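You operate a simulated robot arm through the tools that you are given. There is no shell and no other tool. Be economical: measure what you need, move in short steps, check, and stop when the job is done.

You are at the controls of a simulated robot arm. One attempt, no reset.

JOB
Check the field monitor on RAMP, then on FIELD, then switch both units off.
Fine: wait for LOCKED on each pattern; pattern box and monitor end off.
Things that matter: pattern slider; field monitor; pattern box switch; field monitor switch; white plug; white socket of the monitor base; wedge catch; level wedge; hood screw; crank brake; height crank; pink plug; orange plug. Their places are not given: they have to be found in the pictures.

It is judged by the outcome, as a careful person would: the job done as asked, and still so three seconds after it is handed in. It fails if anything else is knocked over, pushed out of place, dropped, spilled or broken.

ROBOT AND FRAMES
A 6-joint arm with a two-finger parallel gripper, fixed in place. Base frame: the origin is at the foot of the arm, x ahead of it, y to its left, z up. Units: m, rad, N and s.
With the tool pointing down near the work surface it reaches from about 0.2 to 0.64 m from the base axis. Its first joint turns from -1.152 to 1.152 rad. Payload 2.7 kg.
Tool frame: the origin (TCP) lies between the finger pads and is the grasp point; the fingertips stand 0.023 m ahead of it; z points along the fingers, y is the line along which they close. The gripper opens to 0.094 m. The fingers are 0.038 m wide and 0.01 m thick; the gripper's body (0.054 by 0.096 m) begins 0.039 m behind the TCP.
Orientation is that of the tool frame in the base frame, as a unit quaternion [x, y, z, w]. With the fingers straight down and closing along the base's y, the tool's x points along the base's -x, its y along +y and its z along -z.

CONTROLS
- The arm moves only by the tool send_rows. Its argument "moves" is a list of rows, each an object of numbers (a shift or turn left out is 0, a gripper value left out holds the last): "claw": the opening, from 0 (shut) to 1 (fully open); "tx", "ty", "tz": the shift along the tool's x, y, z in m; "wx", "wy", "wz": the turn, a rotation vector about the tool's x, y, z in rad. In form: [{"claw": .., "tx": .., "ty": .., "tz": .., "wx": .., "wy": .., "wz": ..}, ...]. A call has 1 to 20 rows; each row is the pose to reach, as a shift and turn from the pose commanded when the call began, along the tool's axes at that moment. Rows are played at 5 a second. More than 0.05 m and 0.15 rad between two rows, or a gripper value outside its range, and nothing of the call is played. A pose out of reach is approached as far as the arm can. The call stops where the force on the tool passes 50 N (or 10 N more than at its start, if that is more) or the arm is blocked; 0.2 s more then pass. The fingers move at their own pace (about 0.045 m/s each) and stop on an object; they squeeze with about 38 N. The grip force told is the motor's: it shows also when the fingers shut on nothing. Time passes only in rows, and 0.2 s behind the last, so rows that repeat a pose let the fingers close. It gives the time, the measured TCP pose, the force on the tool (base axes), the opening and the grip force at its end, in the units of the frame above (readings bear some noise).
- Cameras (640 x 400 px; columns grow to the right, rows downward): "scene" is fixed at [0.0825, -0.4456, 1.4]; the picture's right is [0.67, -0.74, 0.00], its down [-0.34, -0.31, -0.89] and it looks along [0.66, 0.60, -0.46] (base axes); focal length 334 px, centre (320, 200). "wrist" rides on the gripper at [0.086, 0.016, -0.074] in the tool frame; the picture's right is [-0.18, 0.98, 0.00], its down [-0.58, -0.11, -0.81] and it looks along [-0.79, -0.15, 0.59] (tool axes); focal length 243 px, centre (320, 200).
- capture(camera): a new picture of that camera. No time passes.
- locate(camera, pixels): for up to 12 pixels [column, row] of the newest picture of that camera ("zoom" is the newest enlarged one), the place [x, y, z] in the base frame of the surface seen there, good to about 0.002 m, but the place of the scene camera against the robot may be out by one fixed shift of up to 0.025 m in any direction. No time passes.
- inspect(camera, box): a new picture of the part [left, top, right, bottom] of that camera's present view, enlarged. No time passes.
- hand_in(): hands the job in; it is judged then, once.

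Work in short steps. Measure before you move; look again where a grasp or a placing could have gone wrong, and mend it. You have 80 turns and 46 pictures in all, those below and enlarged ones among them. Open the gripper and draw the arm clear of the work before you hand the job in, unless the task says otherwise; then end with one line.

The tools are called by a JSON object that holds its "fn" and its "kwargs". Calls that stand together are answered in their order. send_rows: Moves the arm, as the interface text tells. Its arguments: {"type":"object","properties":{"moves":{"type":"array","items":{"type":"object","properties":{"claw":{"type":"number"},"tx":{"type":"number"},"ty":{"type":"number"},"tz":{"type":"number"},"wx":{"type":"number"},"wy":{"type":"number"},"wz":{"type":"number"}}}}},"required":["moves"]} The other tools are called the same way: capture (camera) takes a picture; locate (camera, pixels) gives the place of the surface under pixels of a picture; inspect (camera, box) takes an enlarged picture of a part of a camera's view; hand_in () hands the job in.

At the start:

```text
time_s: 0.0
eef_pos: [0.4368, -0.061, 1.1359]
tcp_rot: [0.0, 1.0, 0.0, 0.0]
contact_force: [-0.3, 0.3, -0.1]
finger_gap: 0.0939
grip_force: 0.0
```

scene: 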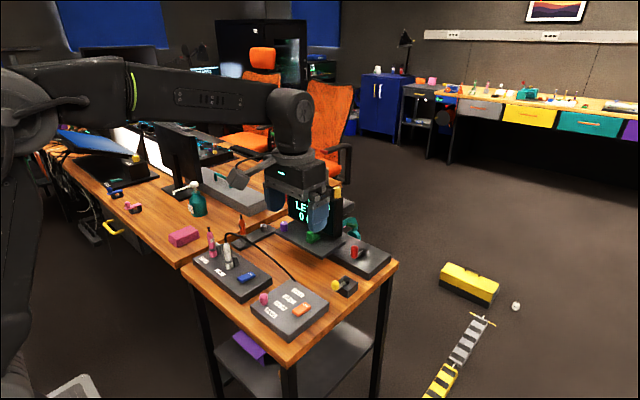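
wrist: 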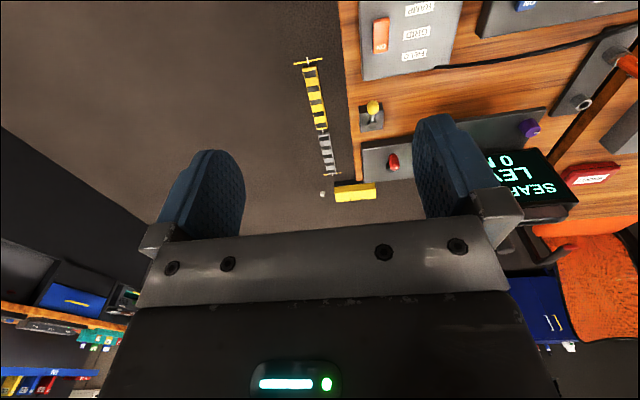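

I'll start with enlarged views of the bench area in the scene camera (around columns 180-400, rows 190-345) and the wrist view.

{"fn": "inspect", "kwargs": {"camera": "scene", "box": [180, 180, 400, 345]}}

{"fn": "inspect", "kwargs": {"camera": "wrist", "box": [340, 0, 640, 220]}}

```text
2.42 times, centred on (290, 262) of scene
```

zoom: 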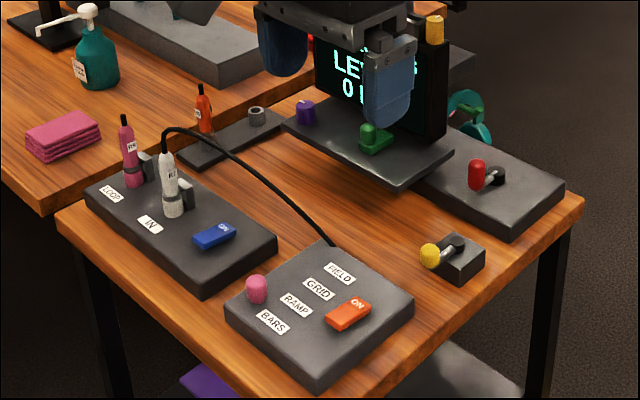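

```text
1.82 times, centred on (490, 110) of wrist
```

zoom: 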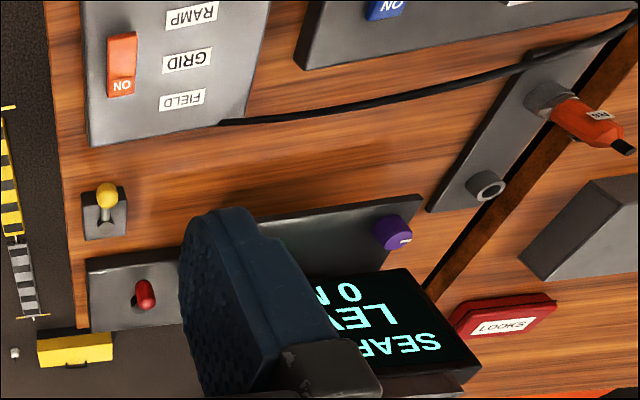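

The gripper hides the monitor screen. I'll move the arm back and to the left so the screen can be read.

{"fn": "send_rows", "kwargs": {"moves": [{"tx": 0.03, "ty": 0.03}, {"tx": 0.06, "ty": 0.06}, {"tx": 0.09, "ty": 0.09}, {"tx": 0.12, "ty": 0.12}, {"tx": 0.14, "ty": 0.15}, {"tx": 0.15, "ty": 0.18}]}}

{"fn": "inspect", "kwargs": {"camera": "scene", "box": [180, 170, 400, 345]}}

{"fn": "capture", "kwargs": {"camera": "wrist"}}

```text
time_s: 1.4
eef_pos: [0.2876, 0.1193, 1.1336]
tcp_rot: [0.0, 1.0, 0.0, 0.0]
contact_force: [1.0, 0.1, -0.6]
finger_gap: 0.0939
grip_force: 0.1
```

```text
2.29 times, centred on (290, 258) of scene
```

zoom: 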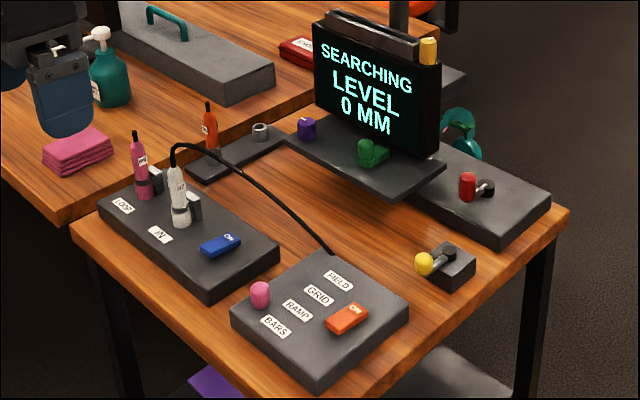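

```text
40 pictures are left
```

wrist: 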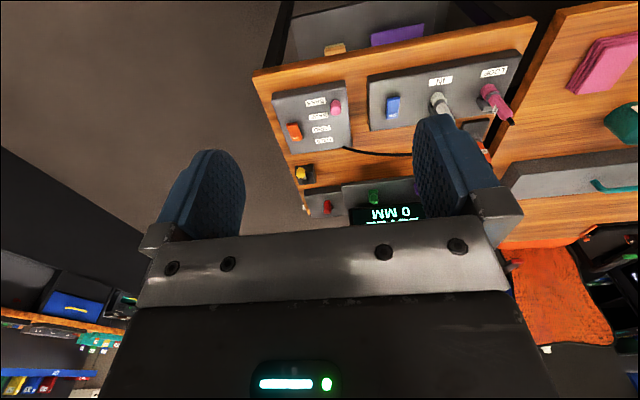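

The screen reads "SEARCHING / LEVEL / 0 MM". I'll take the scene picture and measure the knob, labels and switches.

{"fn": "inspect", "kwargs": {"camera": "scene", "box": [240, 260, 350, 345]}}

{"fn": "inspect", "kwargs": {"camera": "wrist", "box": [260, 60, 420, 160]}}

```text
4.71 times, centred on (295, 302) of scene
```

zoom: 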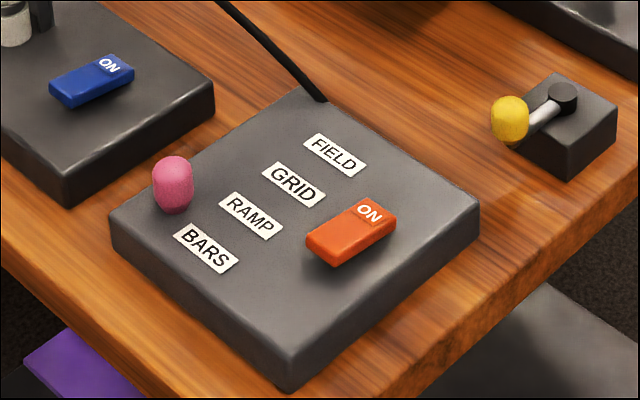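

```text
4.00 times, centred on (340, 110) of wrist
```

zoom: 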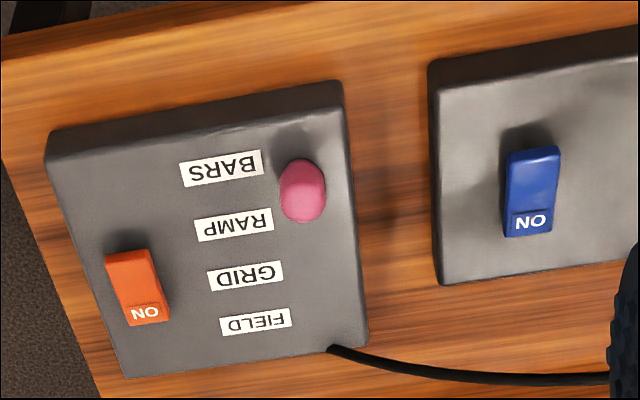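

The knob seems to sit beside BARS. I'll measure the knob, labels, switches and box corners in the wrist zoom, which has no scene-camera shift.

{"fn": "locate", "kwargs": {"camera": "zoom", "pixels": [[302, 180], [303, 205], [221, 167], [235, 224], [245, 274], [255, 321], [130, 270], [146, 312], [535, 160], [528, 222], [345, 100], [60, 160]]}}

{"fn": "locate", "kwargs": {"camera": "scene", "pixels": [[269, 296], [269, 304], [284, 312], [293, 305], [302, 298], [311, 292], [303, 308], [247, 277], [330, 283], [314, 238], [303, 208], [351, 253]]}}

```text
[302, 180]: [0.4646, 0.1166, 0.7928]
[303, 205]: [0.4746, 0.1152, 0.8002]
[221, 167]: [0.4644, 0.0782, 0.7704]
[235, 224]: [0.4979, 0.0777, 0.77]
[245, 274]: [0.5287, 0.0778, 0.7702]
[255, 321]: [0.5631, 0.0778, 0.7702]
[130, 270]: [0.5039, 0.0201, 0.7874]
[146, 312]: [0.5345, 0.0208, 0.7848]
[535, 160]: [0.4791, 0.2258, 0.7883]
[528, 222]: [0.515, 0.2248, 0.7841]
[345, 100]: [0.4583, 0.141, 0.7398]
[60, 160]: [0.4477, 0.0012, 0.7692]
```

```text
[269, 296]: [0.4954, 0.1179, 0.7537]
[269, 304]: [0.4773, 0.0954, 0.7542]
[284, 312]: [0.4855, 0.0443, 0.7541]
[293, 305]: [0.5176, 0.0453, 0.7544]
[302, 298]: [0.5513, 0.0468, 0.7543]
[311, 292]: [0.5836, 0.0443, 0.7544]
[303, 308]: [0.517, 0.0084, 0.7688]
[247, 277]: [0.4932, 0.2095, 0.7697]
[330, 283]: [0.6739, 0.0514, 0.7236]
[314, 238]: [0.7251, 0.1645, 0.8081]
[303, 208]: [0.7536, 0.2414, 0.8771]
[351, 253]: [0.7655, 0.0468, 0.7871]
```

The box is axis-aligned: labels at y≈0.078, x = 0.464 (BARS), 0.498, 0.530, 0.563 (FIELD), and the knob at x≈0.466, y≈0.116, so it's on BARS. Next I'll look closely at the monitor, plugs and mechanisms.

{"fn": "inspect", "kwargs": {"camera": "scene", "box": [270, 170, 380, 270]}}

{"fn": "inspect", "kwargs": {"camera": "scene", "box": [190, 195, 290, 285]}}

```text
4.00 times, centred on (325, 220) of scene
```

zoom: 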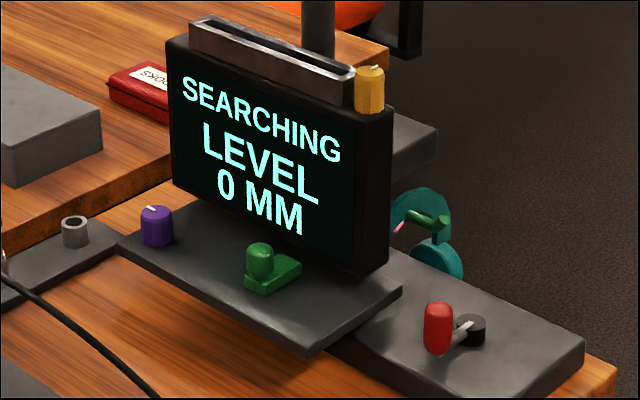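

```text
4.44 times, centred on (240, 240) of scene
```

zoom: 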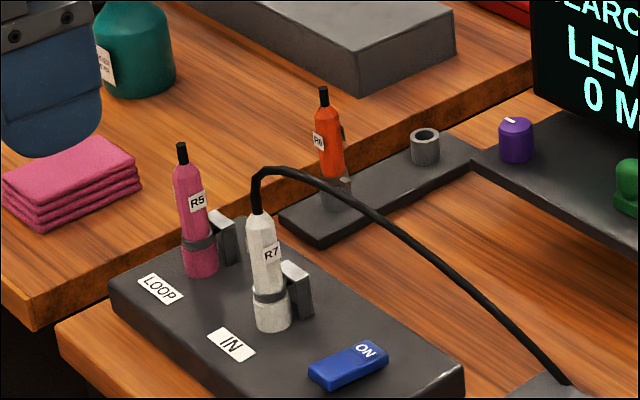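

The slider knob is at about (0.47, 0.116) with its top at about z 0.80. I'll hover above it with the fingers half open and look.

{"fn": "send_rows", "kwargs": {"moves": [{"claw": 0.5, "tx": -0.025, "tz": 0.035}, {"tx": -0.05, "tz": 0.07}, {"tx": -0.075, "tz": 0.105}, {"tx": -0.1, "tz": 0.14}, {"tx": -0.125, "tz": 0.175}, {"tx": -0.15, "tz": 0.21}, {"tx": -0.17, "ty": -0.002, "tz": 0.235}, {"tx": -0.182, "ty": -0.003, "tz": 0.245}]}}

{"fn": "capture", "kwargs": {"camera": "wrist"}}

```text
time_s: 3.2
eef_pos: [0.4683, 0.1154, 0.8901]
tcp_rot: [0.0, 1.0, 0.001, 0.001]
contact_force: [0.5, -0.9, 0.2]
finger_gap: 0.0469
grip_force: 0.0
```

```text
35 pictures are left
```

wrist: 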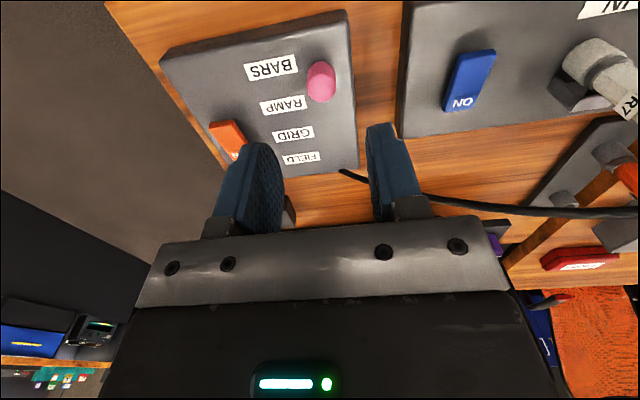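

{"fn": "locate", "kwargs": {"camera": "wrist", "pixels": [[321, 64], [321, 75], [321, 85], [321, 95], [309, 82], [334, 82], [272, 67], [282, 104], [293, 133], [300, 158], [349, 30], [466, 80]]}}

```text
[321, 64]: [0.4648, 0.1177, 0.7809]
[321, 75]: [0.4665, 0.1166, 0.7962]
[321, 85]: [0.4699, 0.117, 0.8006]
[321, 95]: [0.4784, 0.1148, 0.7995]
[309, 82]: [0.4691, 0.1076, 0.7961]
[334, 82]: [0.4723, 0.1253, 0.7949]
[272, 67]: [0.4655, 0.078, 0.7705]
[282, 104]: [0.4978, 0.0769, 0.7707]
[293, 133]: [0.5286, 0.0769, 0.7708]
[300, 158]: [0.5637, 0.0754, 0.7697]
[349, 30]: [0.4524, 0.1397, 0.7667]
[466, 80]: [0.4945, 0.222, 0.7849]
```

The knob is centred at about (0.4745, 0.1165), roughly 0.019 wide, with its top at 0.801. I'll descend to z≈0.799 and close on it.

{"fn": "send_rows", "kwargs": {"moves": [{"tx": -0.006, "ty": 0.001, "tz": 0.03}, {"tx": -0.006, "ty": 0.001, "tz": 0.06}, {"tx": -0.006, "ty": 0.001, "tz": 0.08}, {"tx": -0.006, "ty": 0.001, "tz": 0.091}, {"claw": 0.1, "tx": -0.006, "ty": 0.001, "tz": 0.091}, {"tx": -0.006, "ty": 0.001, "tz": 0.091}, {"tx": -0.006, "ty": 0.001, "tz": 0.091}, {"tx": -0.006, "ty": 0.001, "tz": 0.091}]}}

```text
time_s: 5.0
eef_pos: [0.4764, 0.1142, 0.8009]
tcp_rot: [0.002, 1.0, -0.001, -0.001]
contact_force: [2.5, -28.8, 1.7]
finger_gap: 0.021
grip_force: 44.5
```

The grip holds at a 0.021 gap, but there is a sideways force of -29 N in y, so I'm off centre by about 2 mm. I'll ease to -y to relieve it.

{"fn": "send_rows", "kwargs": {"moves": [{"ty": -0.002}, {"ty": -0.002}]}}

```text
time_s: 5.6
eef_pos: [0.4763, 0.1146, 0.7995]
tcp_rot: [0.0, 1.0, 0.0, 0.0]
contact_force: [4.9, -18.7, -3.8]
finger_gap: 0.021
grip_force: 45.0
```

{"fn": "send_rows", "kwargs": {"moves": [{"ty": -0.002}, {"ty": -0.003}]}}

{"fn": "inspect", "kwargs": {"camera": "wrist", "box": [220, 60, 420, 200]}}

```text
time_s: 6.2
eef_pos: [0.4773, 0.1146, 0.8012]
tcp_rot: [-0.001, 1.0, 0.002, 0.001]
contact_force: [6.1, 12.3, -15.1]
finger_gap: 0.021
grip_force: 44.4
```

```text
2.86 times, centred on (320, 130) of wrist
```

zoom: 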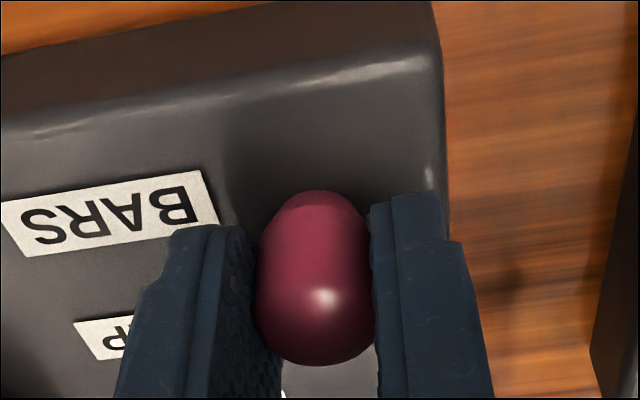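

The knob is centred between the pads. I'll slide it +x by about 0.032 in small steps toward RAMP.

{"fn": "send_rows", "kwargs": {"moves": [{"tx": -0.008, "ty": 0.001}, {"tx": -0.016, "ty": 0.001}, {"tx": -0.024, "ty": 0.001}, {"tx": -0.03, "ty": 0.001}, {"tx": -0.03, "ty": 0.001}]}}

{"fn": "capture", "kwargs": {"camera": "scene"}}

```text
time_s: 7.4
eef_pos: [0.5049, 0.1136, 0.7991]
tcp_rot: [0.0, 1.0, -0.001, -0.001]
contact_force: [-0.1, 20.5, -25.8]
finger_gap: 0.0211
grip_force: 44.6
```

```text
33 pictures are left
```

scene: 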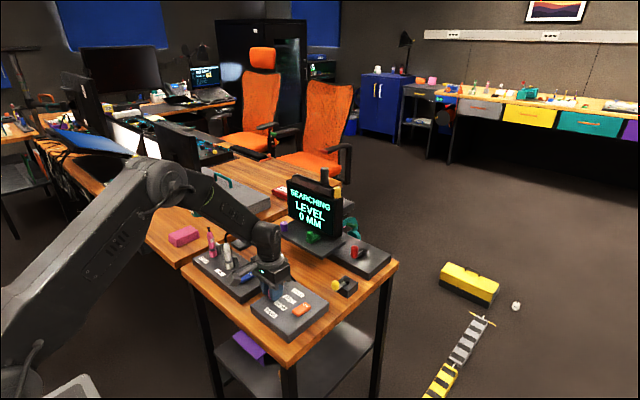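

The screen still says SEARCHING. I'll release, rise, and check where the knob rests and what the screen shows.

{"fn": "send_rows", "kwargs": {"moves": [{"claw": 0.5}, {"claw": 0.5}, {"tz": -0.02}, {"tz": -0.05}, {"tz": -0.09}, {"tz": -0.09}, {"tz": -0.09}, {"tz": -0.09}, {"tz": -0.09}, {"tz": -0.09}, {"tz": -0.09}, {"tz": -0.09}, {"tz": -0.09}, {"tz": -0.09}, {"tz": -0.09}, {"tz": -0.09}, {"tz": -0.09}]}}

{"fn": "capture", "kwargs": {"camera": "wrist"}}

{"fn": "inspect", "kwargs": {"camera": "scene", "box": [240, 170, 400, 345]}}

```text
time_s: 11.0
eef_pos: [0.5055, 0.1128, 0.8879]
tcp_rot: [0.0, 1.0, 0.0, 0.0]
contact_force: [0.2, 1.2, -0.2]
finger_gap: 0.047
grip_force: 0.1
```

```text
32 pictures are left
```

wrist: 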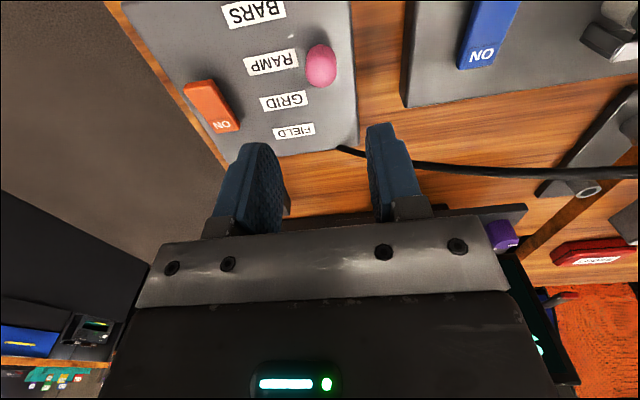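

```text
2.29 times, centred on (320, 258) of scene
```

zoom: 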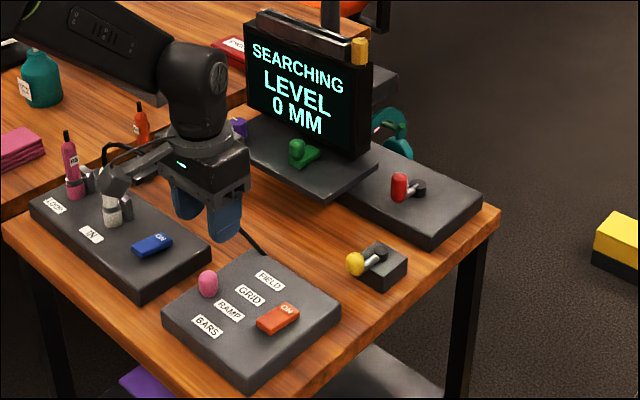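

I'll measure the knob against the labels now, to see whether it sits precisely at RAMP.

{"fn": "locate", "kwargs": {"camera": "wrist", "pixels": [[322, 46], [322, 56], [322, 68], [322, 78], [308, 66], [336, 66], [271, 62], [284, 101], [293, 131], [255, 13]]}}

{"fn": "inspect", "kwargs": {"camera": "wrist", "box": [240, 0, 380, 150]}}

```text
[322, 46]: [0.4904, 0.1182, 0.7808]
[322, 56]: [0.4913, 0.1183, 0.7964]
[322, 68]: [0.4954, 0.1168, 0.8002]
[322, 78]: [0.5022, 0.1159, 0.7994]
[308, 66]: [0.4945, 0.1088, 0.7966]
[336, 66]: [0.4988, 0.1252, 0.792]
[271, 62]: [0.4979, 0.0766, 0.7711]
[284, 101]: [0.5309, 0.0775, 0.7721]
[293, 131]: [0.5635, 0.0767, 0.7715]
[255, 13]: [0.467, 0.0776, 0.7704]
```

```text
2.67 times, centred on (310, 75) of wrist
```

zoom: 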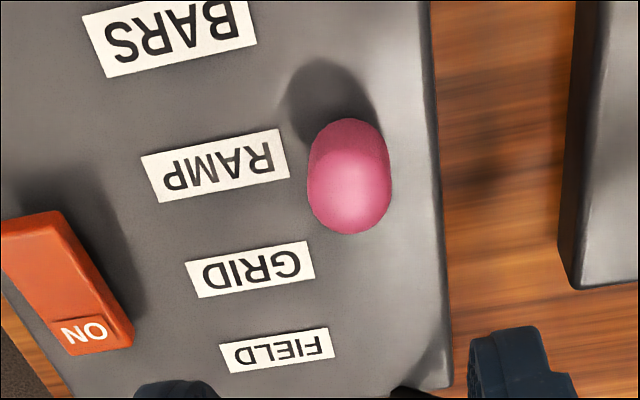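

The knob's centre is now at x≈0.4995, in line with RAMP (0.498). LEVEL 0 MM may simply mean that the level is fine, so I'll wait a few seconds to see whether it locks.

{"fn": "send_rows", "kwargs": {"moves": [{"tz": -0.03}, {"tz": -0.03}, {"tz": -0.03}, {"tz": -0.03}, {"tz": -0.03}, {"tz": -0.03}, {"tz": -0.03}, {"tz": -0.03}, {"tz": -0.03}, {"tz": -0.03}, {"tz": -0.03}, {"tz": -0.03}, {"tz": -0.03}, {"tz": -0.03}, {"tz": -0.03}, {"tz": -0.03}, {"tz": -0.03}, {"tz": -0.03}, {"tz": -0.03}, {"tz": -0.03}]}}

{"fn": "inspect", "kwargs": {"camera": "scene", "box": [240, 160, 400, 260]}}

```text
time_s: 15.2
eef_pos: [0.5056, 0.1134, 0.9189]
tcp_rot: [0.0, 1.0, 0.0, -0.001]
contact_force: [0.5, 0.1, -0.3]
finger_gap: 0.047
grip_force: 0.0
```

```text
4.00 times, centred on (320, 210) of scene
```

zoom: 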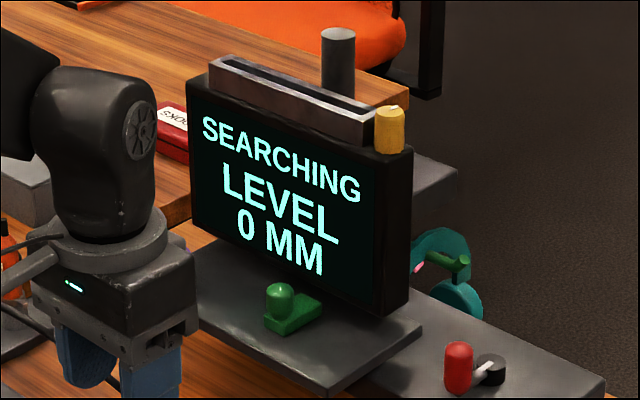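

Still searching after about 8 s, so something may be wrong in the signal path, such as a white plug not fully seated. I'll move the wrist camera toward the plugs, near (0.5, 0.26).

{"fn": "send_rows", "kwargs": {"moves": [{"tx": 0.02, "ty": 0.02, "tz": -0.03}, {"tx": 0.04, "ty": 0.05, "tz": -0.05}, {"tx": 0.07, "ty": 0.08, "tz": -0.05}, {"tx": 0.1, "ty": 0.11, "tz": -0.05}, {"tx": 0.13, "ty": 0.13, "tz": -0.05}]}}

{"fn": "capture", "kwargs": {"camera": "wrist"}}

{"fn": "inspect", "kwargs": {"camera": "wrist", "box": [300, 0, 460, 110]}}

```text
time_s: 16.4
eef_pos: [0.3752, 0.2421, 0.9697]
tcp_rot: [0.0, 1.0, 0.0, 0.0]
contact_force: [-0.3, 0.2, 0.3]
finger_gap: 0.0472
grip_force: 0.1
```

```text
28 pictures are left
```

wrist: 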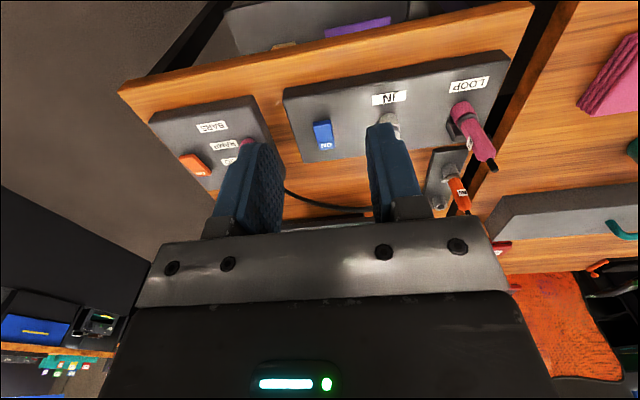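

```text
3.64 times, centred on (380, 55) of wrist
```

zoom: 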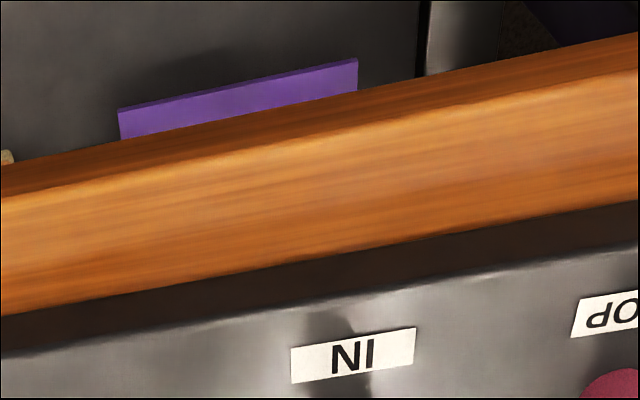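

A finger hides the white plug from the wrist camera. I'll shift +y with the gripper above the table and look at the plugs from both cameras.

{"fn": "send_rows", "kwargs": {"moves": [{"tx": 0.02, "ty": 0.03}, {"tx": 0.04, "ty": 0.06}]}}

{"fn": "inspect", "kwargs": {"camera": "wrist", "box": [240, 50, 400, 160]}}

{"fn": "inspect", "kwargs": {"camera": "scene", "box": [195, 215, 265, 280]}}

```text
time_s: 17.0
eef_pos: [0.3358, 0.302, 0.9704]
tcp_rot: [0.0, 1.0, 0.0, 0.0]
contact_force: [-0.9, 0.8, 0.0]
finger_gap: 0.047
grip_force: 0.1
```

```text
3.64 times, centred on (320, 105) of wrist
```

zoom: 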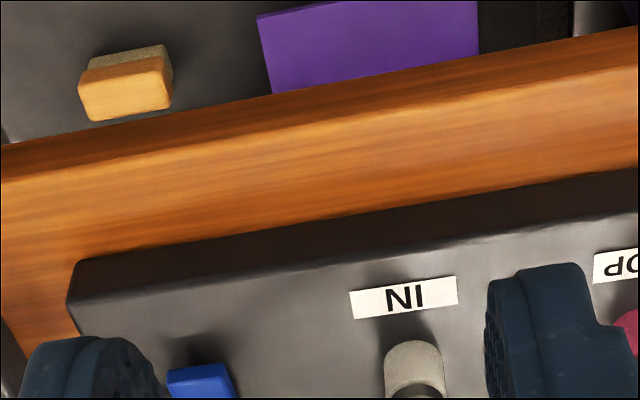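

```text
6.15 times, centred on (230, 248) of scene
```

zoom: 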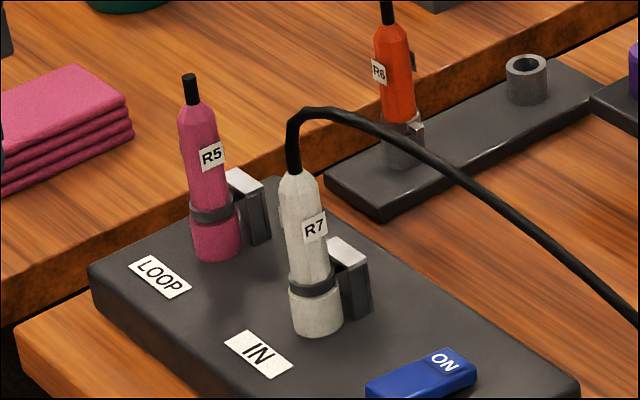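

Both plugs look equally well seated. More careful numbers: the knob radius is about 0.0105, so its centre started at 0.475 and is now at 0.501, having moved 26 mm against the 33 mm label spacing. It may be about 7 mm short of RAMP. I'll go back and check the box edges.

{"fn": "send_rows", "kwargs": {"moves": [{"ty": -0.05}, {"ty": -0.1}, {"ty": -0.15}, {"tx": -0.02, "ty": -0.1875}, {"tx": -0.06, "ty": -0.1875, "tz": 0.02}, {"tx": -0.1, "ty": -0.1875, "tz": 0.04}, {"tx": -0.134, "ty": -0.1875, "tz": 0.06}]}}

{"fn": "capture", "kwargs": {"camera": "wrist"}}

```text
time_s: 18.6
eef_pos: [0.4697, 0.116, 0.9091]
tcp_rot: [0.0, 1.0, 0.0, 0.0]
contact_force: [0.3, -0.9, -0.1]
finger_gap: 0.0468
grip_force: 0.1
```

```text
24 pictures are left
```

wrist: 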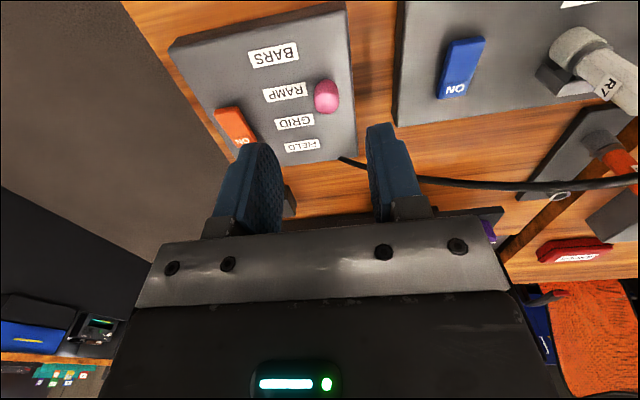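

{"fn": "locate", "kwargs": {"camera": "wrist", "pixels": [[345, 14], [356, 148], [270, 28], [300, 161], [326, 82], [326, 90], [326, 98], [326, 106], [332, 153], [310, 12]]}}

```text
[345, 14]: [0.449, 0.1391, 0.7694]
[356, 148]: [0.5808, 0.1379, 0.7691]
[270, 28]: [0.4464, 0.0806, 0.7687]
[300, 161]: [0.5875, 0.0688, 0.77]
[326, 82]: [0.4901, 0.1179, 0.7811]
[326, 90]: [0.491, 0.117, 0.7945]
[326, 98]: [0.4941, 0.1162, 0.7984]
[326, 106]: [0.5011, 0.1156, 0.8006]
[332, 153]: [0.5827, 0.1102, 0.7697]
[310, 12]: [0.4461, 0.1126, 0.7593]
```

The box spans x 0.446–0.588, and the knob is at about 0.501. I'll regrip it and move it about 6 mm further, which is still nearest to RAMP and clear of GRID.

{"fn": "send_rows", "kwargs": {"moves": [{"tx": -0.02, "ty": -0.002, "tz": 0.03}, {"tx": -0.033, "ty": -0.002, "tz": 0.06}, {"tx": -0.033, "ty": -0.002, "tz": 0.09}, {"tx": -0.033, "ty": -0.002, "tz": 0.109}, {"claw": 0.1, "tx": -0.033, "ty": -0.002, "tz": 0.109}, {"tx": -0.033, "ty": -0.002, "tz": 0.109}, {"tx": -0.033, "ty": -0.002, "tz": 0.109}, {"tx": -0.036, "ty": -0.002, "tz": 0.109}, {"tx": -0.039, "ty": -0.002, "tz": 0.109}, {"tx": -0.039, "ty": -0.002, "tz": 0.109}, {"tx": -0.039, "ty": -0.002, "tz": 0.109}, {"tx": -0.039, "ty": -0.002, "tz": 0.109}]}}

{"fn": "inspect", "kwargs": {"camera": "scene", "box": [240, 170, 400, 345]}}

```text
time_s: 21.2
eef_pos: [0.5097, 0.1143, 0.803]
tcp_rot: [-0.001, 1.0, 0.0, 0.002]
contact_force: [0.0, 24.5, 3.5]
finger_gap: 0.0207
grip_force: 45.4
```

```text
2.29 times, centred on (320, 258) of scene
```

zoom: 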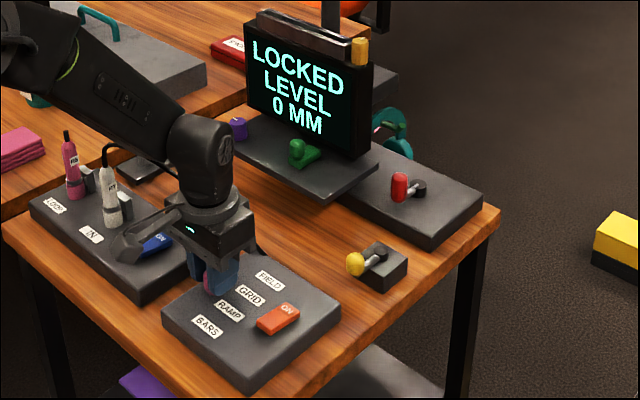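

The screen shows LOCKED with the knob by RAMP. I'll hold here 2 s to make sure it's stable before moving on.

{"fn": "send_rows", "kwargs": {"moves": [{}, {}, {}, {}, {}, {}, {}, {}, {}, {}]}}

{"fn": "inspect", "kwargs": {"camera": "scene", "box": [280, 170, 360, 240]}}

{"fn": "inspect", "kwargs": {"camera": "wrist", "box": [220, 60, 420, 200]}}

```text
time_s: 23.4
eef_pos: [0.5091, 0.1148, 0.8027]
tcp_rot: [-0.002, 1.0, 0.0, 0.0]
contact_force: [-0.4, 25.0, 13.5]
finger_gap: 0.0209
grip_force: 44.7
```

```text
5.71 times, centred on (320, 205) of scene
```

zoom: 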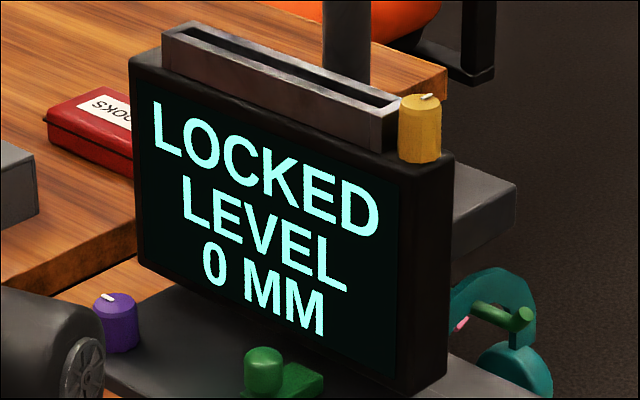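

```text
2.86 times, centred on (320, 130) of wrist
```

zoom: 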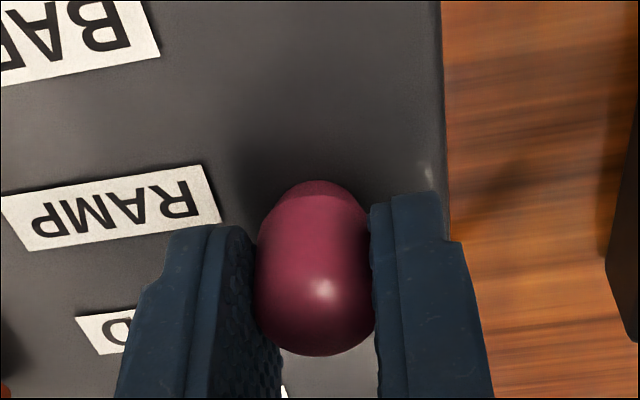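

LOCKED holds on RAMP, and the knob sits beside RAMP just as it first sat beside BARS. I'll slide it two pitches (+0.066 m) to FIELD.

{"fn": "send_rows", "kwargs": {"moves": [{"tx": -0.008}, {"tx": -0.016}, {"tx": -0.024}, {"tx": -0.032}, {"tx": -0.04}, {"tx": -0.048}, {"tx": -0.056}, {"tx": -0.062}, {"tx": -0.067}, {"tx": -0.067}, {"tx": -0.067}, {"tx": -0.067}, {"tx": -0.067}, {"tx": -0.067}, {"tx": -0.067}, {"tx": -0.067}, {"tx": -0.067}, {"tx": -0.067}, {"tx": -0.067}, {"tx": -0.067}]}}

{"fn": "inspect", "kwargs": {"camera": "scene", "box": [240, 170, 400, 345]}}

{"fn": "inspect", "kwargs": {"camera": "wrist", "box": [220, 60, 420, 200]}}

```text
time_s: 27.6
eef_pos: [0.5753, 0.1128, 0.8014]
tcp_rot: [-0.001, 1.0, -0.001, 0.0]
contact_force: [0.4, 0.3, -0.8]
finger_gap: 0.0091
grip_force: 0.0
```

```text
2.29 times, centred on (320, 258) of scene
```

zoom: 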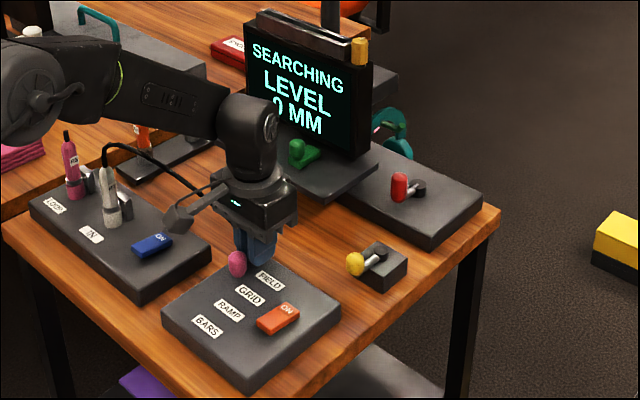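

```text
2.86 times, centred on (320, 130) of wrist
```

zoom: 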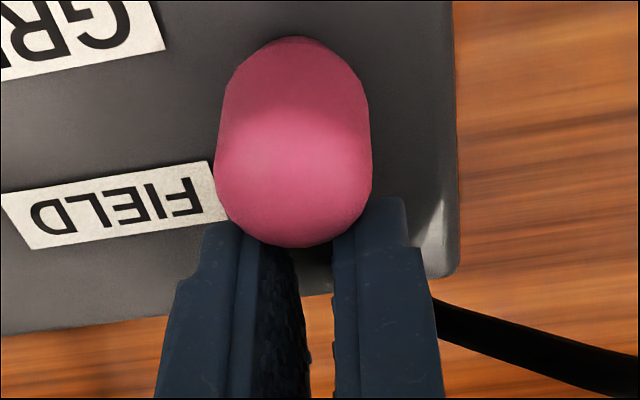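

The knob slipped out of the fingers partway. I'll rise, open, back off and measure where it stopped.

{"fn": "send_rows", "kwargs": {"moves": [{"tz": -0.02}, {"tz": -0.05}, {"claw": 0.5, "tz": -0.09}, {"tx": 0.02, "tz": -0.1}, {"tx": 0.04, "tz": -0.1}, {"tx": 0.04, "tz": -0.1}]}}

{"fn": "capture", "kwargs": {"camera": "wrist"}}

```text
time_s: 29.0
eef_pos: [0.5352, 0.113, 0.8996]
tcp_rot: [0.0, 1.0, 0.0, 0.0]
contact_force: [-0.6, -0.1, -0.2]
finger_gap: 0.0472
grip_force: 0.1
```

```text
18 pictures are left
```

wrist: 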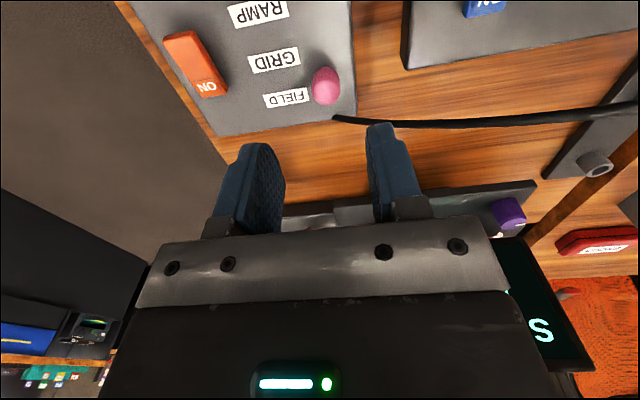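

{"fn": "locate", "kwargs": {"camera": "wrist", "pixels": [[326, 68], [326, 76], [326, 84], [326, 94], [274, 60], [286, 98], [326, 100]]}}

```text
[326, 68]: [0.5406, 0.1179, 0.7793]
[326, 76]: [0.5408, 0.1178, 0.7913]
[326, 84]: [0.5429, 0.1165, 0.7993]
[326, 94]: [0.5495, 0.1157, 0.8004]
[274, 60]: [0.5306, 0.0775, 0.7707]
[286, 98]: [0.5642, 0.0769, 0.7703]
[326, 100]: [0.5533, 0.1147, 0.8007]
```

The knob's near edge is at x 0.5406, and FIELD needs about 0.563. I'll push it from behind with closed fingers, which can't slip: lower at x≈0.512, then push to TCP x≈0.544.

{"fn": "send_rows", "kwargs": {"moves": [{"claw": 0, "tx": 0.023, "ty": 0.002}, {"tx": 0.023, "ty": 0.002}, {"tx": 0.023, "ty": 0.002, "tz": 0.04}, {"tx": 0.023, "ty": 0.002, "tz": 0.075}, {"tx": 0.023, "ty": 0.002, "tz": 0.101}, {"tx": 0.015, "ty": 0.002, "tz": 0.101}, {"tx": 0.009, "ty": 0.002, "tz": 0.101}, {"tx": 0.004, "ty": 0.002, "tz": 0.101}, {"tx": -0.001, "ty": 0.002, "tz": 0.101}, {"tx": -0.005, "ty": 0.002, "tz": 0.101}, {"tx": -0.008, "ty": 0.002, "tz": 0.101}, {"tx": -0.008, "ty": 0.002, "tz": 0.101}, {"tx": -0.008, "ty": 0.002, "tz": 0.101}, {"tx": -0.008, "ty": 0.002, "tz": 0.101}, {"tx": -0.008, "ty": 0.002, "tz": 0.101}, {"tx": -0.008, "ty": 0.002, "tz": 0.101}, {"tx": -0.008, "ty": 0.002, "tz": 0.101}, {"tx": -0.008, "ty": 0.002, "tz": 0.101}]}}

{"fn": "inspect", "kwargs": {"camera": "scene", "box": [240, 170, 400, 345]}}

```text
time_s: 30.8
eef_pos: [0.5207, 0.1149, 0.7981]
tcp_rot: [0.001, 1.0, -0.002, -0.015]
contact_force: [-19.3, -0.2, 7.1]
finger_gap: 0.0
grip_force: 38.4
stopped in row 8: the force on the tool passed its limit (the readings are from after the stop); the commanded pose is now the measured one
```

```text
2.29 times, centred on (320, 258) of scene
```

zoom: 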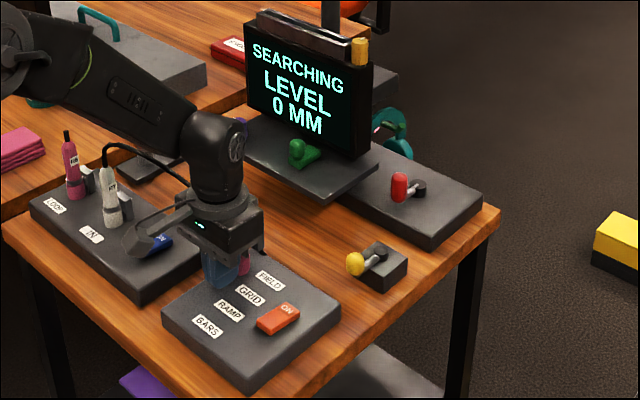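

The push stopped on contact at x 0.521 because the force jumped. I'll continue with much finer steps.

{"fn": "send_rows", "kwargs": {"moves": [{"tx": -0.001}, {"tx": -0.002}, {"tx": -0.003}, {"tx": -0.004}, {"tx": -0.005}, {"tx": -0.006}, {"tx": -0.007}, {"tx": -0.008}, {"tx": -0.009}, {"tx": -0.01}, {"tx": -0.011}, {"tx": -0.012}]}}

```text
time_s: 32.0
eef_pos: [0.5215, 0.1146, 0.7955]
tcp_rot: [0.0, 1.0, -0.004, -0.024]
contact_force: [-20.3, 0.0, 8.1]
finger_gap: 0.0
grip_force: 38.1
stopped in row 5: the force on the tool passed its limit (the readings are from after the stop); the commanded pose is now the measured one
```

The knob won't go past this point at 50 N, so centre ≈0.551 looks like the slider's end stop, which would be FIELD. That gives a pitch of about 25.5 mm and fits the first RAMP stop at 0.5005. It probably just needs time to lock, so I'll back off, rise and wait.

{"fn": "send_rows", "kwargs": {"moves": [{"tx": 0.006}, {"tx": 0.012, "tz": -0.02}, {"tx": 0.02, "tz": -0.05}, {"tx": 0.03, "tz": -0.09}, {"tx": 0.03, "tz": -0.1}, {"tx": 0.03, "tz": -0.1}, {"tx": 0.03, "tz": -0.1}, {"tx": 0.03, "tz": -0.1}, {"tx": 0.03, "tz": -0.1}, {"tx": 0.03, "tz": -0.1}, {"tx": 0.03, "tz": -0.1}, {"tx": 0.03, "tz": -0.1}, {"tx": 0.03, "tz": -0.1}, {"tx": 0.03, "tz": -0.1}, {"tx": 0.03, "tz": -0.1}, {"tx": 0.03, "tz": -0.1}, {"tx": 0.03, "tz": -0.1}, {"tx": 0.03, "tz": -0.1}, {"tx": 0.03, "tz": -0.1}]}}

{"fn": "inspect", "kwargs": {"camera": "scene", "box": [240, 170, 400, 345]}}

{"fn": "capture", "kwargs": {"camera": "wrist"}}

```text
time_s: 36.0
eef_pos: [0.4975, 0.1149, 0.8981]
tcp_rot: [0.0, 1.0, -0.004, -0.02]
contact_force: [-0.7, 0.5, 0.6]
finger_gap: 0.0
grip_force: 37.9
```

```text
2.29 times, centred on (320, 258) of scene
```

zoom: 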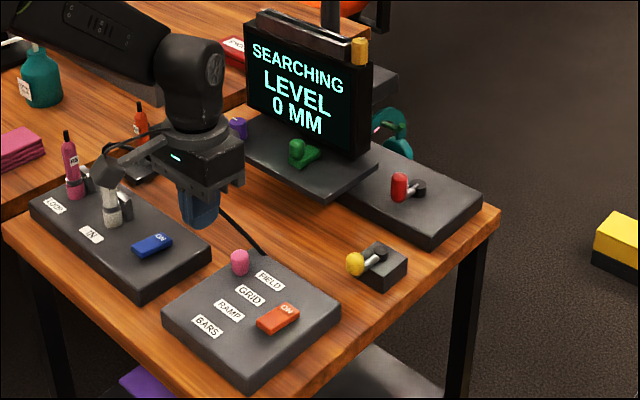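

```text
15 pictures are left
```

wrist: 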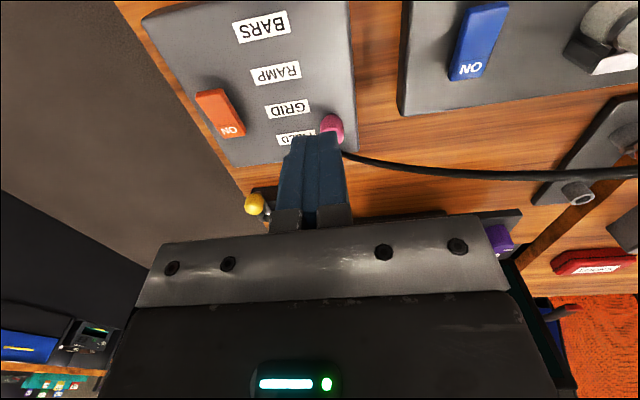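

Measuring the knob's position, and waiting another 4 s.

{"fn": "locate", "kwargs": {"camera": "wrist", "pixels": [[331, 114], [331, 120], [331, 128], [331, 134], [292, 139]]}}

{"fn": "send_rows", "kwargs": {"moves": [{"claw": 0.5}, {"tz": -0.001}, {}, {}, {}, {}, {}, {}, {}, {}, {}, {}, {}, {}, {}, {}, {}, {}, {}, {}]}}

{"fn": "inspect", "kwargs": {"camera": "scene", "box": [280, 170, 360, 240]}}

```text
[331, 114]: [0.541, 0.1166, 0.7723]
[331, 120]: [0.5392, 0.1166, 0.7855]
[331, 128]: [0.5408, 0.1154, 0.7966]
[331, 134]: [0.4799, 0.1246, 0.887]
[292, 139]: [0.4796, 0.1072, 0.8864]
```

```text
time_s: 40.2
eef_pos: [0.4973, 0.1154, 0.8968]
tcp_rot: [0.001, 1.0, -0.005, -0.02]
contact_force: [0.4, -0.2, -0.9]
finger_gap: 0.0469
grip_force: 0.1
```

```text
5.71 times, centred on (320, 205) of scene
```

zoom: 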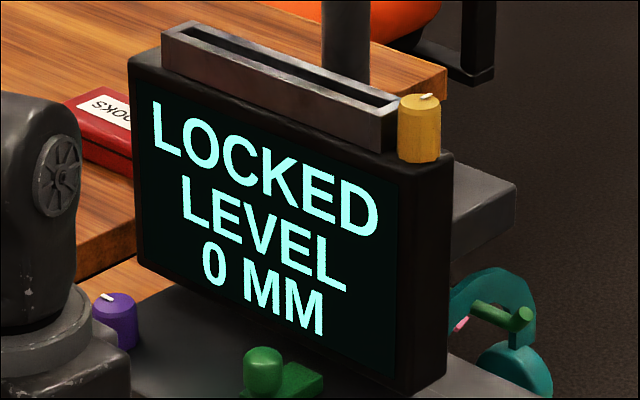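

LOCKED on FIELD, with the knob at its end stop. Now the switches: both rockers have their ON end (far, +x) low, so I'd press the near end. I'll measure them in the last wrist picture.

{"fn": "locate", "kwargs": {"camera": "wrist", "pixels": [[210, 93], [213, 100], [219, 112], [225, 122], [230, 130], [233, 134], [486, 8], [480, 30], [474, 48], [468, 68], [464, 76]]}}

{"fn": "inspect", "kwargs": {"camera": "scene", "box": [235, 265, 335, 330]}}

```text
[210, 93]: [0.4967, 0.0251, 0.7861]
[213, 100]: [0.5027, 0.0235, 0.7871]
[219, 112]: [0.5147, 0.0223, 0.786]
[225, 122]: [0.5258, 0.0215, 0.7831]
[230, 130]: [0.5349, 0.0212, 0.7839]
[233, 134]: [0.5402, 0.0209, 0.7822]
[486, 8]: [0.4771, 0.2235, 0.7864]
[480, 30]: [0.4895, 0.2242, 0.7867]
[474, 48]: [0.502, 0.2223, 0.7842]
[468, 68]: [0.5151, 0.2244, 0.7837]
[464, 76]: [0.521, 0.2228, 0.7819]
```

```text
6.15 times, centred on (285, 298) of scene
```

zoom: 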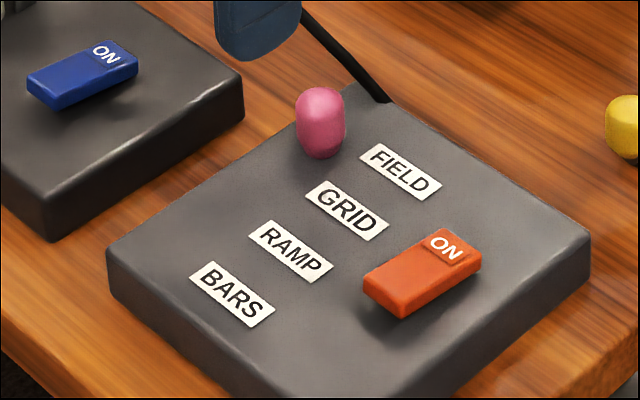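

The orange rocker spans x 0.495–0.541 at y≈0.021, with its near end high at z 0.787. With closed fingers I'll straighten the small tilt and hover over its near end at (0.487, 0.021).

{"fn": "send_rows", "kwargs": {"moves": [{"claw": 0, "tx": 0.003, "ty": -0.03, "wx": -0.01, "wy": -0.04}, {"tx": 0.006, "ty": -0.06, "wx": -0.01, "wy": -0.04}, {"tx": 0.01, "ty": -0.094, "wx": -0.01, "wy": -0.04}, {"tx": 0.01, "ty": -0.094, "tz": 0.04, "wx": -0.01, "wy": -0.04}, {"tx": 0.01, "ty": -0.094, "tz": 0.065, "wx": -0.01, "wy": -0.04}, {"tx": 0.01, "ty": -0.094, "tz": 0.065, "wx": -0.01, "wy": -0.04}]}}

{"fn": "capture", "kwargs": {"camera": "wrist"}}

```text
time_s: 41.6
eef_pos: [0.4857, 0.0216, 0.8331]
tcp_rot: [0.0, 1.0, 0.001, 0.001]
contact_force: [0.3, -0.7, 0.0]
finger_gap: 0.0
grip_force: 37.8
```

```text
12 pictures are left
```

wrist: 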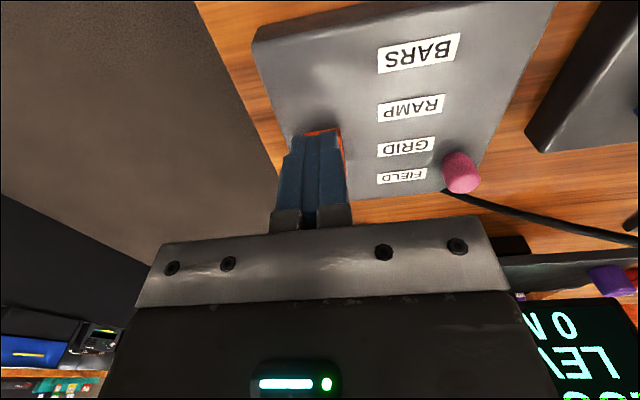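

The fingers are over the near end of the orange rocker. I'll press down slowly, about 32 mm.

{"fn": "send_rows", "kwargs": {"moves": [{"tz": 0.01}, {"tz": 0.018}, {"tz": 0.022}, {"tz": 0.024}, {"tz": 0.026}, {"tz": 0.028}, {"tz": 0.03}, {"tz": 0.032}, {"tz": 0.032}]}}

```text
time_s: 43.5
eef_pos: [0.4867, 0.0211, 0.8058]
tcp_rot: [-0.001, 1.0, 0.0, 0.003]
contact_force: [-6.4, -0.1, 8.4]
finger_gap: 0.0
grip_force: 37.5
stopped in row 9: the force on the tool passed its limit (the readings are from after the stop); the commanded pose is now the measured one
```

It reached its stop at tip z ≈0.783. I'll rise and check.

{"fn": "send_rows", "kwargs": {"moves": [{"tz": -0.02}, {"tz": -0.05}, {"tz": -0.09}, {"tx": 0.02, "ty": 0.04, "tz": -0.09}]}}

{"fn": "inspect", "kwargs": {"camera": "scene", "box": [230, 170, 390, 335]}}

```text
time_s: 44.5
eef_pos: [0.4644, 0.0605, 0.8978]
tcp_rot: [0.0, 1.0, 0.001, 0.002]
contact_force: [-0.1, -0.7, 0.1]
finger_gap: 0.0001
grip_force: 37.8
```

```text
2.42 times, centred on (310, 252) of scene
```

zoom: 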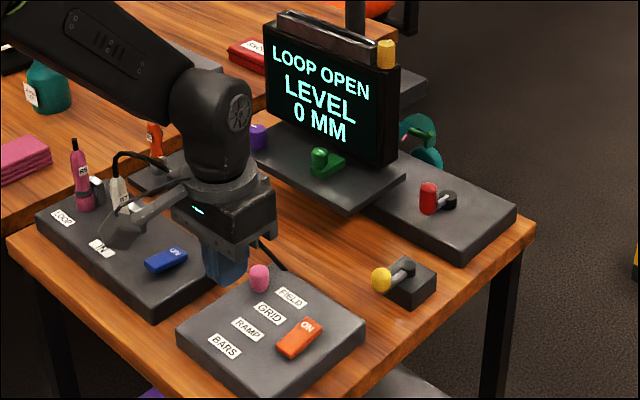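

The screen shows LOOP OPEN, so the pattern box is off. Before pressing the blue switch I need the white plug's clearance from the gripper body. I'll move to a viewing pose left of the box.

{"fn": "send_rows", "kwargs": {"moves": [{"tx": 0.03, "ty": 0.03, "tz": -0.01}, {"tx": 0.06, "ty": 0.06, "tz": -0.03}, {"tx": 0.08, "ty": 0.1, "tz": -0.03}]}}

{"fn": "capture", "kwargs": {"camera": "wrist"}}

```text
time_s: 45.2
eef_pos: [0.3853, 0.1611, 0.9267]
tcp_rot: [0.001, 1.0, 0.0, 0.0]
contact_force: [-0.3, 0.6, -0.1]
finger_gap: 0.0001
grip_force: 38.0
```

```text
10 pictures are left
```

wrist: 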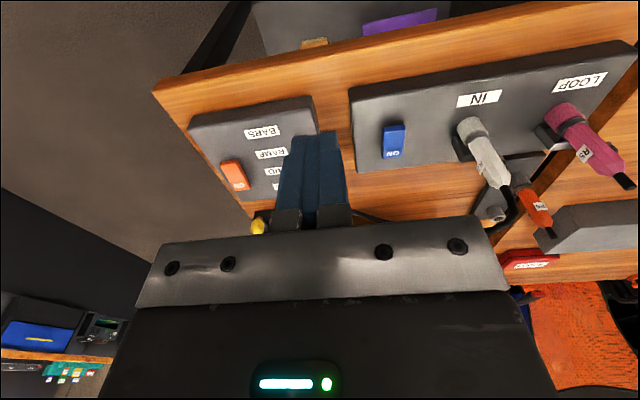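

{"fn": "locate", "kwargs": {"camera": "wrist", "pixels": [[472, 128], [482, 150], [496, 178], [503, 187], [508, 205], [462, 150], [393, 126], [393, 140], [392, 154], [352, 110]]}}

```text
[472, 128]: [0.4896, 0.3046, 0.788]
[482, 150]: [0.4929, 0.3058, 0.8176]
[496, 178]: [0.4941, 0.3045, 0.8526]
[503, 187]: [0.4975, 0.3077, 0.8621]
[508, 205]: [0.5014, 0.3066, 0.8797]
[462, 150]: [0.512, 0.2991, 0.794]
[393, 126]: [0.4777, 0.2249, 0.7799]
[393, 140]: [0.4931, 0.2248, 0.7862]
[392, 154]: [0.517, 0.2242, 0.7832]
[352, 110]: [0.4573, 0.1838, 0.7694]
```

The plug is at y≈0.305 (edge ~0.29). At y 0.2245 the body reaches 0.273, so it's clear. I'll move over the near end of the blue rocker and press down slowly.

{"fn": "send_rows", "kwargs": {"moves": [{"tx": -0.02, "ty": 0.03, "tz": 0.01}, {"tx": -0.05, "ty": 0.0635, "tz": 0.02}, {"tx": -0.082, "ty": 0.0635, "tz": 0.04}, {"tx": -0.082, "ty": 0.0635, "tz": 0.075}, {"tx": -0.082, "ty": 0.0635, "tz": 0.1}, {"tx": -0.082, "ty": 0.0635, "tz": 0.108}, {"tx": -0.082, "ty": 0.0635, "tz": 0.113}, {"tx": -0.082, "ty": 0.0635, "tz": 0.116}, {"tx": -0.082, "ty": 0.0635, "tz": 0.118}, {"tx": -0.082, "ty": 0.0635, "tz": 0.12}, {"tx": -0.082, "ty": 0.0635, "tz": 0.122}, {"tx": -0.082, "ty": 0.0635, "tz": 0.124}, {"tx": -0.082, "ty": 0.0635, "tz": 0.125}]}}

```text
time_s: 47.8
eef_pos: [0.4699, 0.2246, 0.8066]
tcp_rot: [0.0, 1.0, 0.001, 0.003]
contact_force: [-4.7, -2.0, 8.0]
finger_gap: 0.0002
grip_force: 37.7
stopped in row 12: the force on the tool passed its limit (the readings are from after the stop); the commanded pose is now the measured one
```

Same stop height as for the orange one. I'll rise, draw the arm back with the gripper open, and check everything.

{"fn": "send_rows", "kwargs": {"moves": [{"tz": -0.02}, {"tz": -0.06}, {"tz": -0.1}, {"claw": 1, "tx": 0.03, "ty": -0.02, "tz": -0.13}, {"tx": 0.07, "ty": -0.04, "tz": -0.15}, {"tx": 0.11, "ty": -0.06, "tz": -0.17}, {"tx": 0.15, "ty": -0.08, "tz": -0.19}, {"tx": 0.17, "ty": -0.1, "tz": -0.22}, {"tx": 0.17, "ty": -0.1, "tz": -0.22}]}}

{"fn": "inspect", "kwargs": {"camera": "scene", "box": [180, 170, 400, 345]}}

{"fn": "inspect", "kwargs": {"camera": "wrist", "box": [270, 40, 500, 190]}}

```text
time_s: 49.8
eef_pos: [0.2991, 0.1247, 1.0223]
tcp_rot: [-0.001, 1.0, 0.001, 0.003]
contact_force: [-0.3, -0.3, -0.3]
finger_gap: 0.0942
grip_force: 0.1
```

```text
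2.29 times, centred on (290, 258) of scene
```

zoom: 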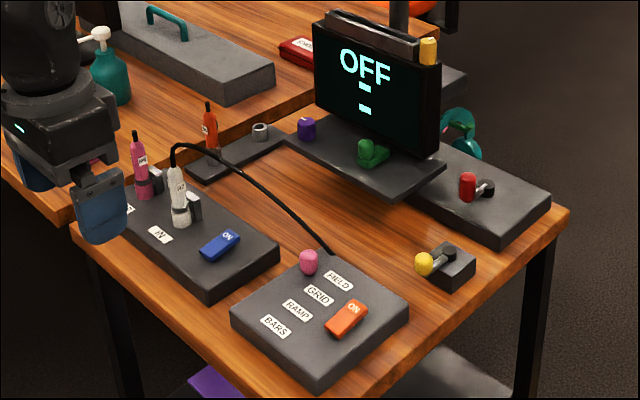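

```text
2.67 times, centred on (385, 115) of wrist
```

zoom: 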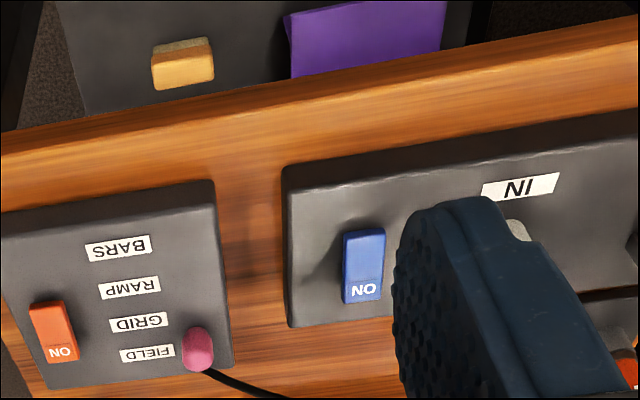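

The monitor shows OFF, both rockers are tipped with their ON ends raised, nothing else has moved, and the gripper is open and clear. I'm handing in.

{"fn": "hand_in", "kwargs": {}}

```text
The job is handed in.
```

The monitor showed LOCKED on RAMP and then on FIELD, after which I switched off the pattern box and the field monitor; the job is handed in.
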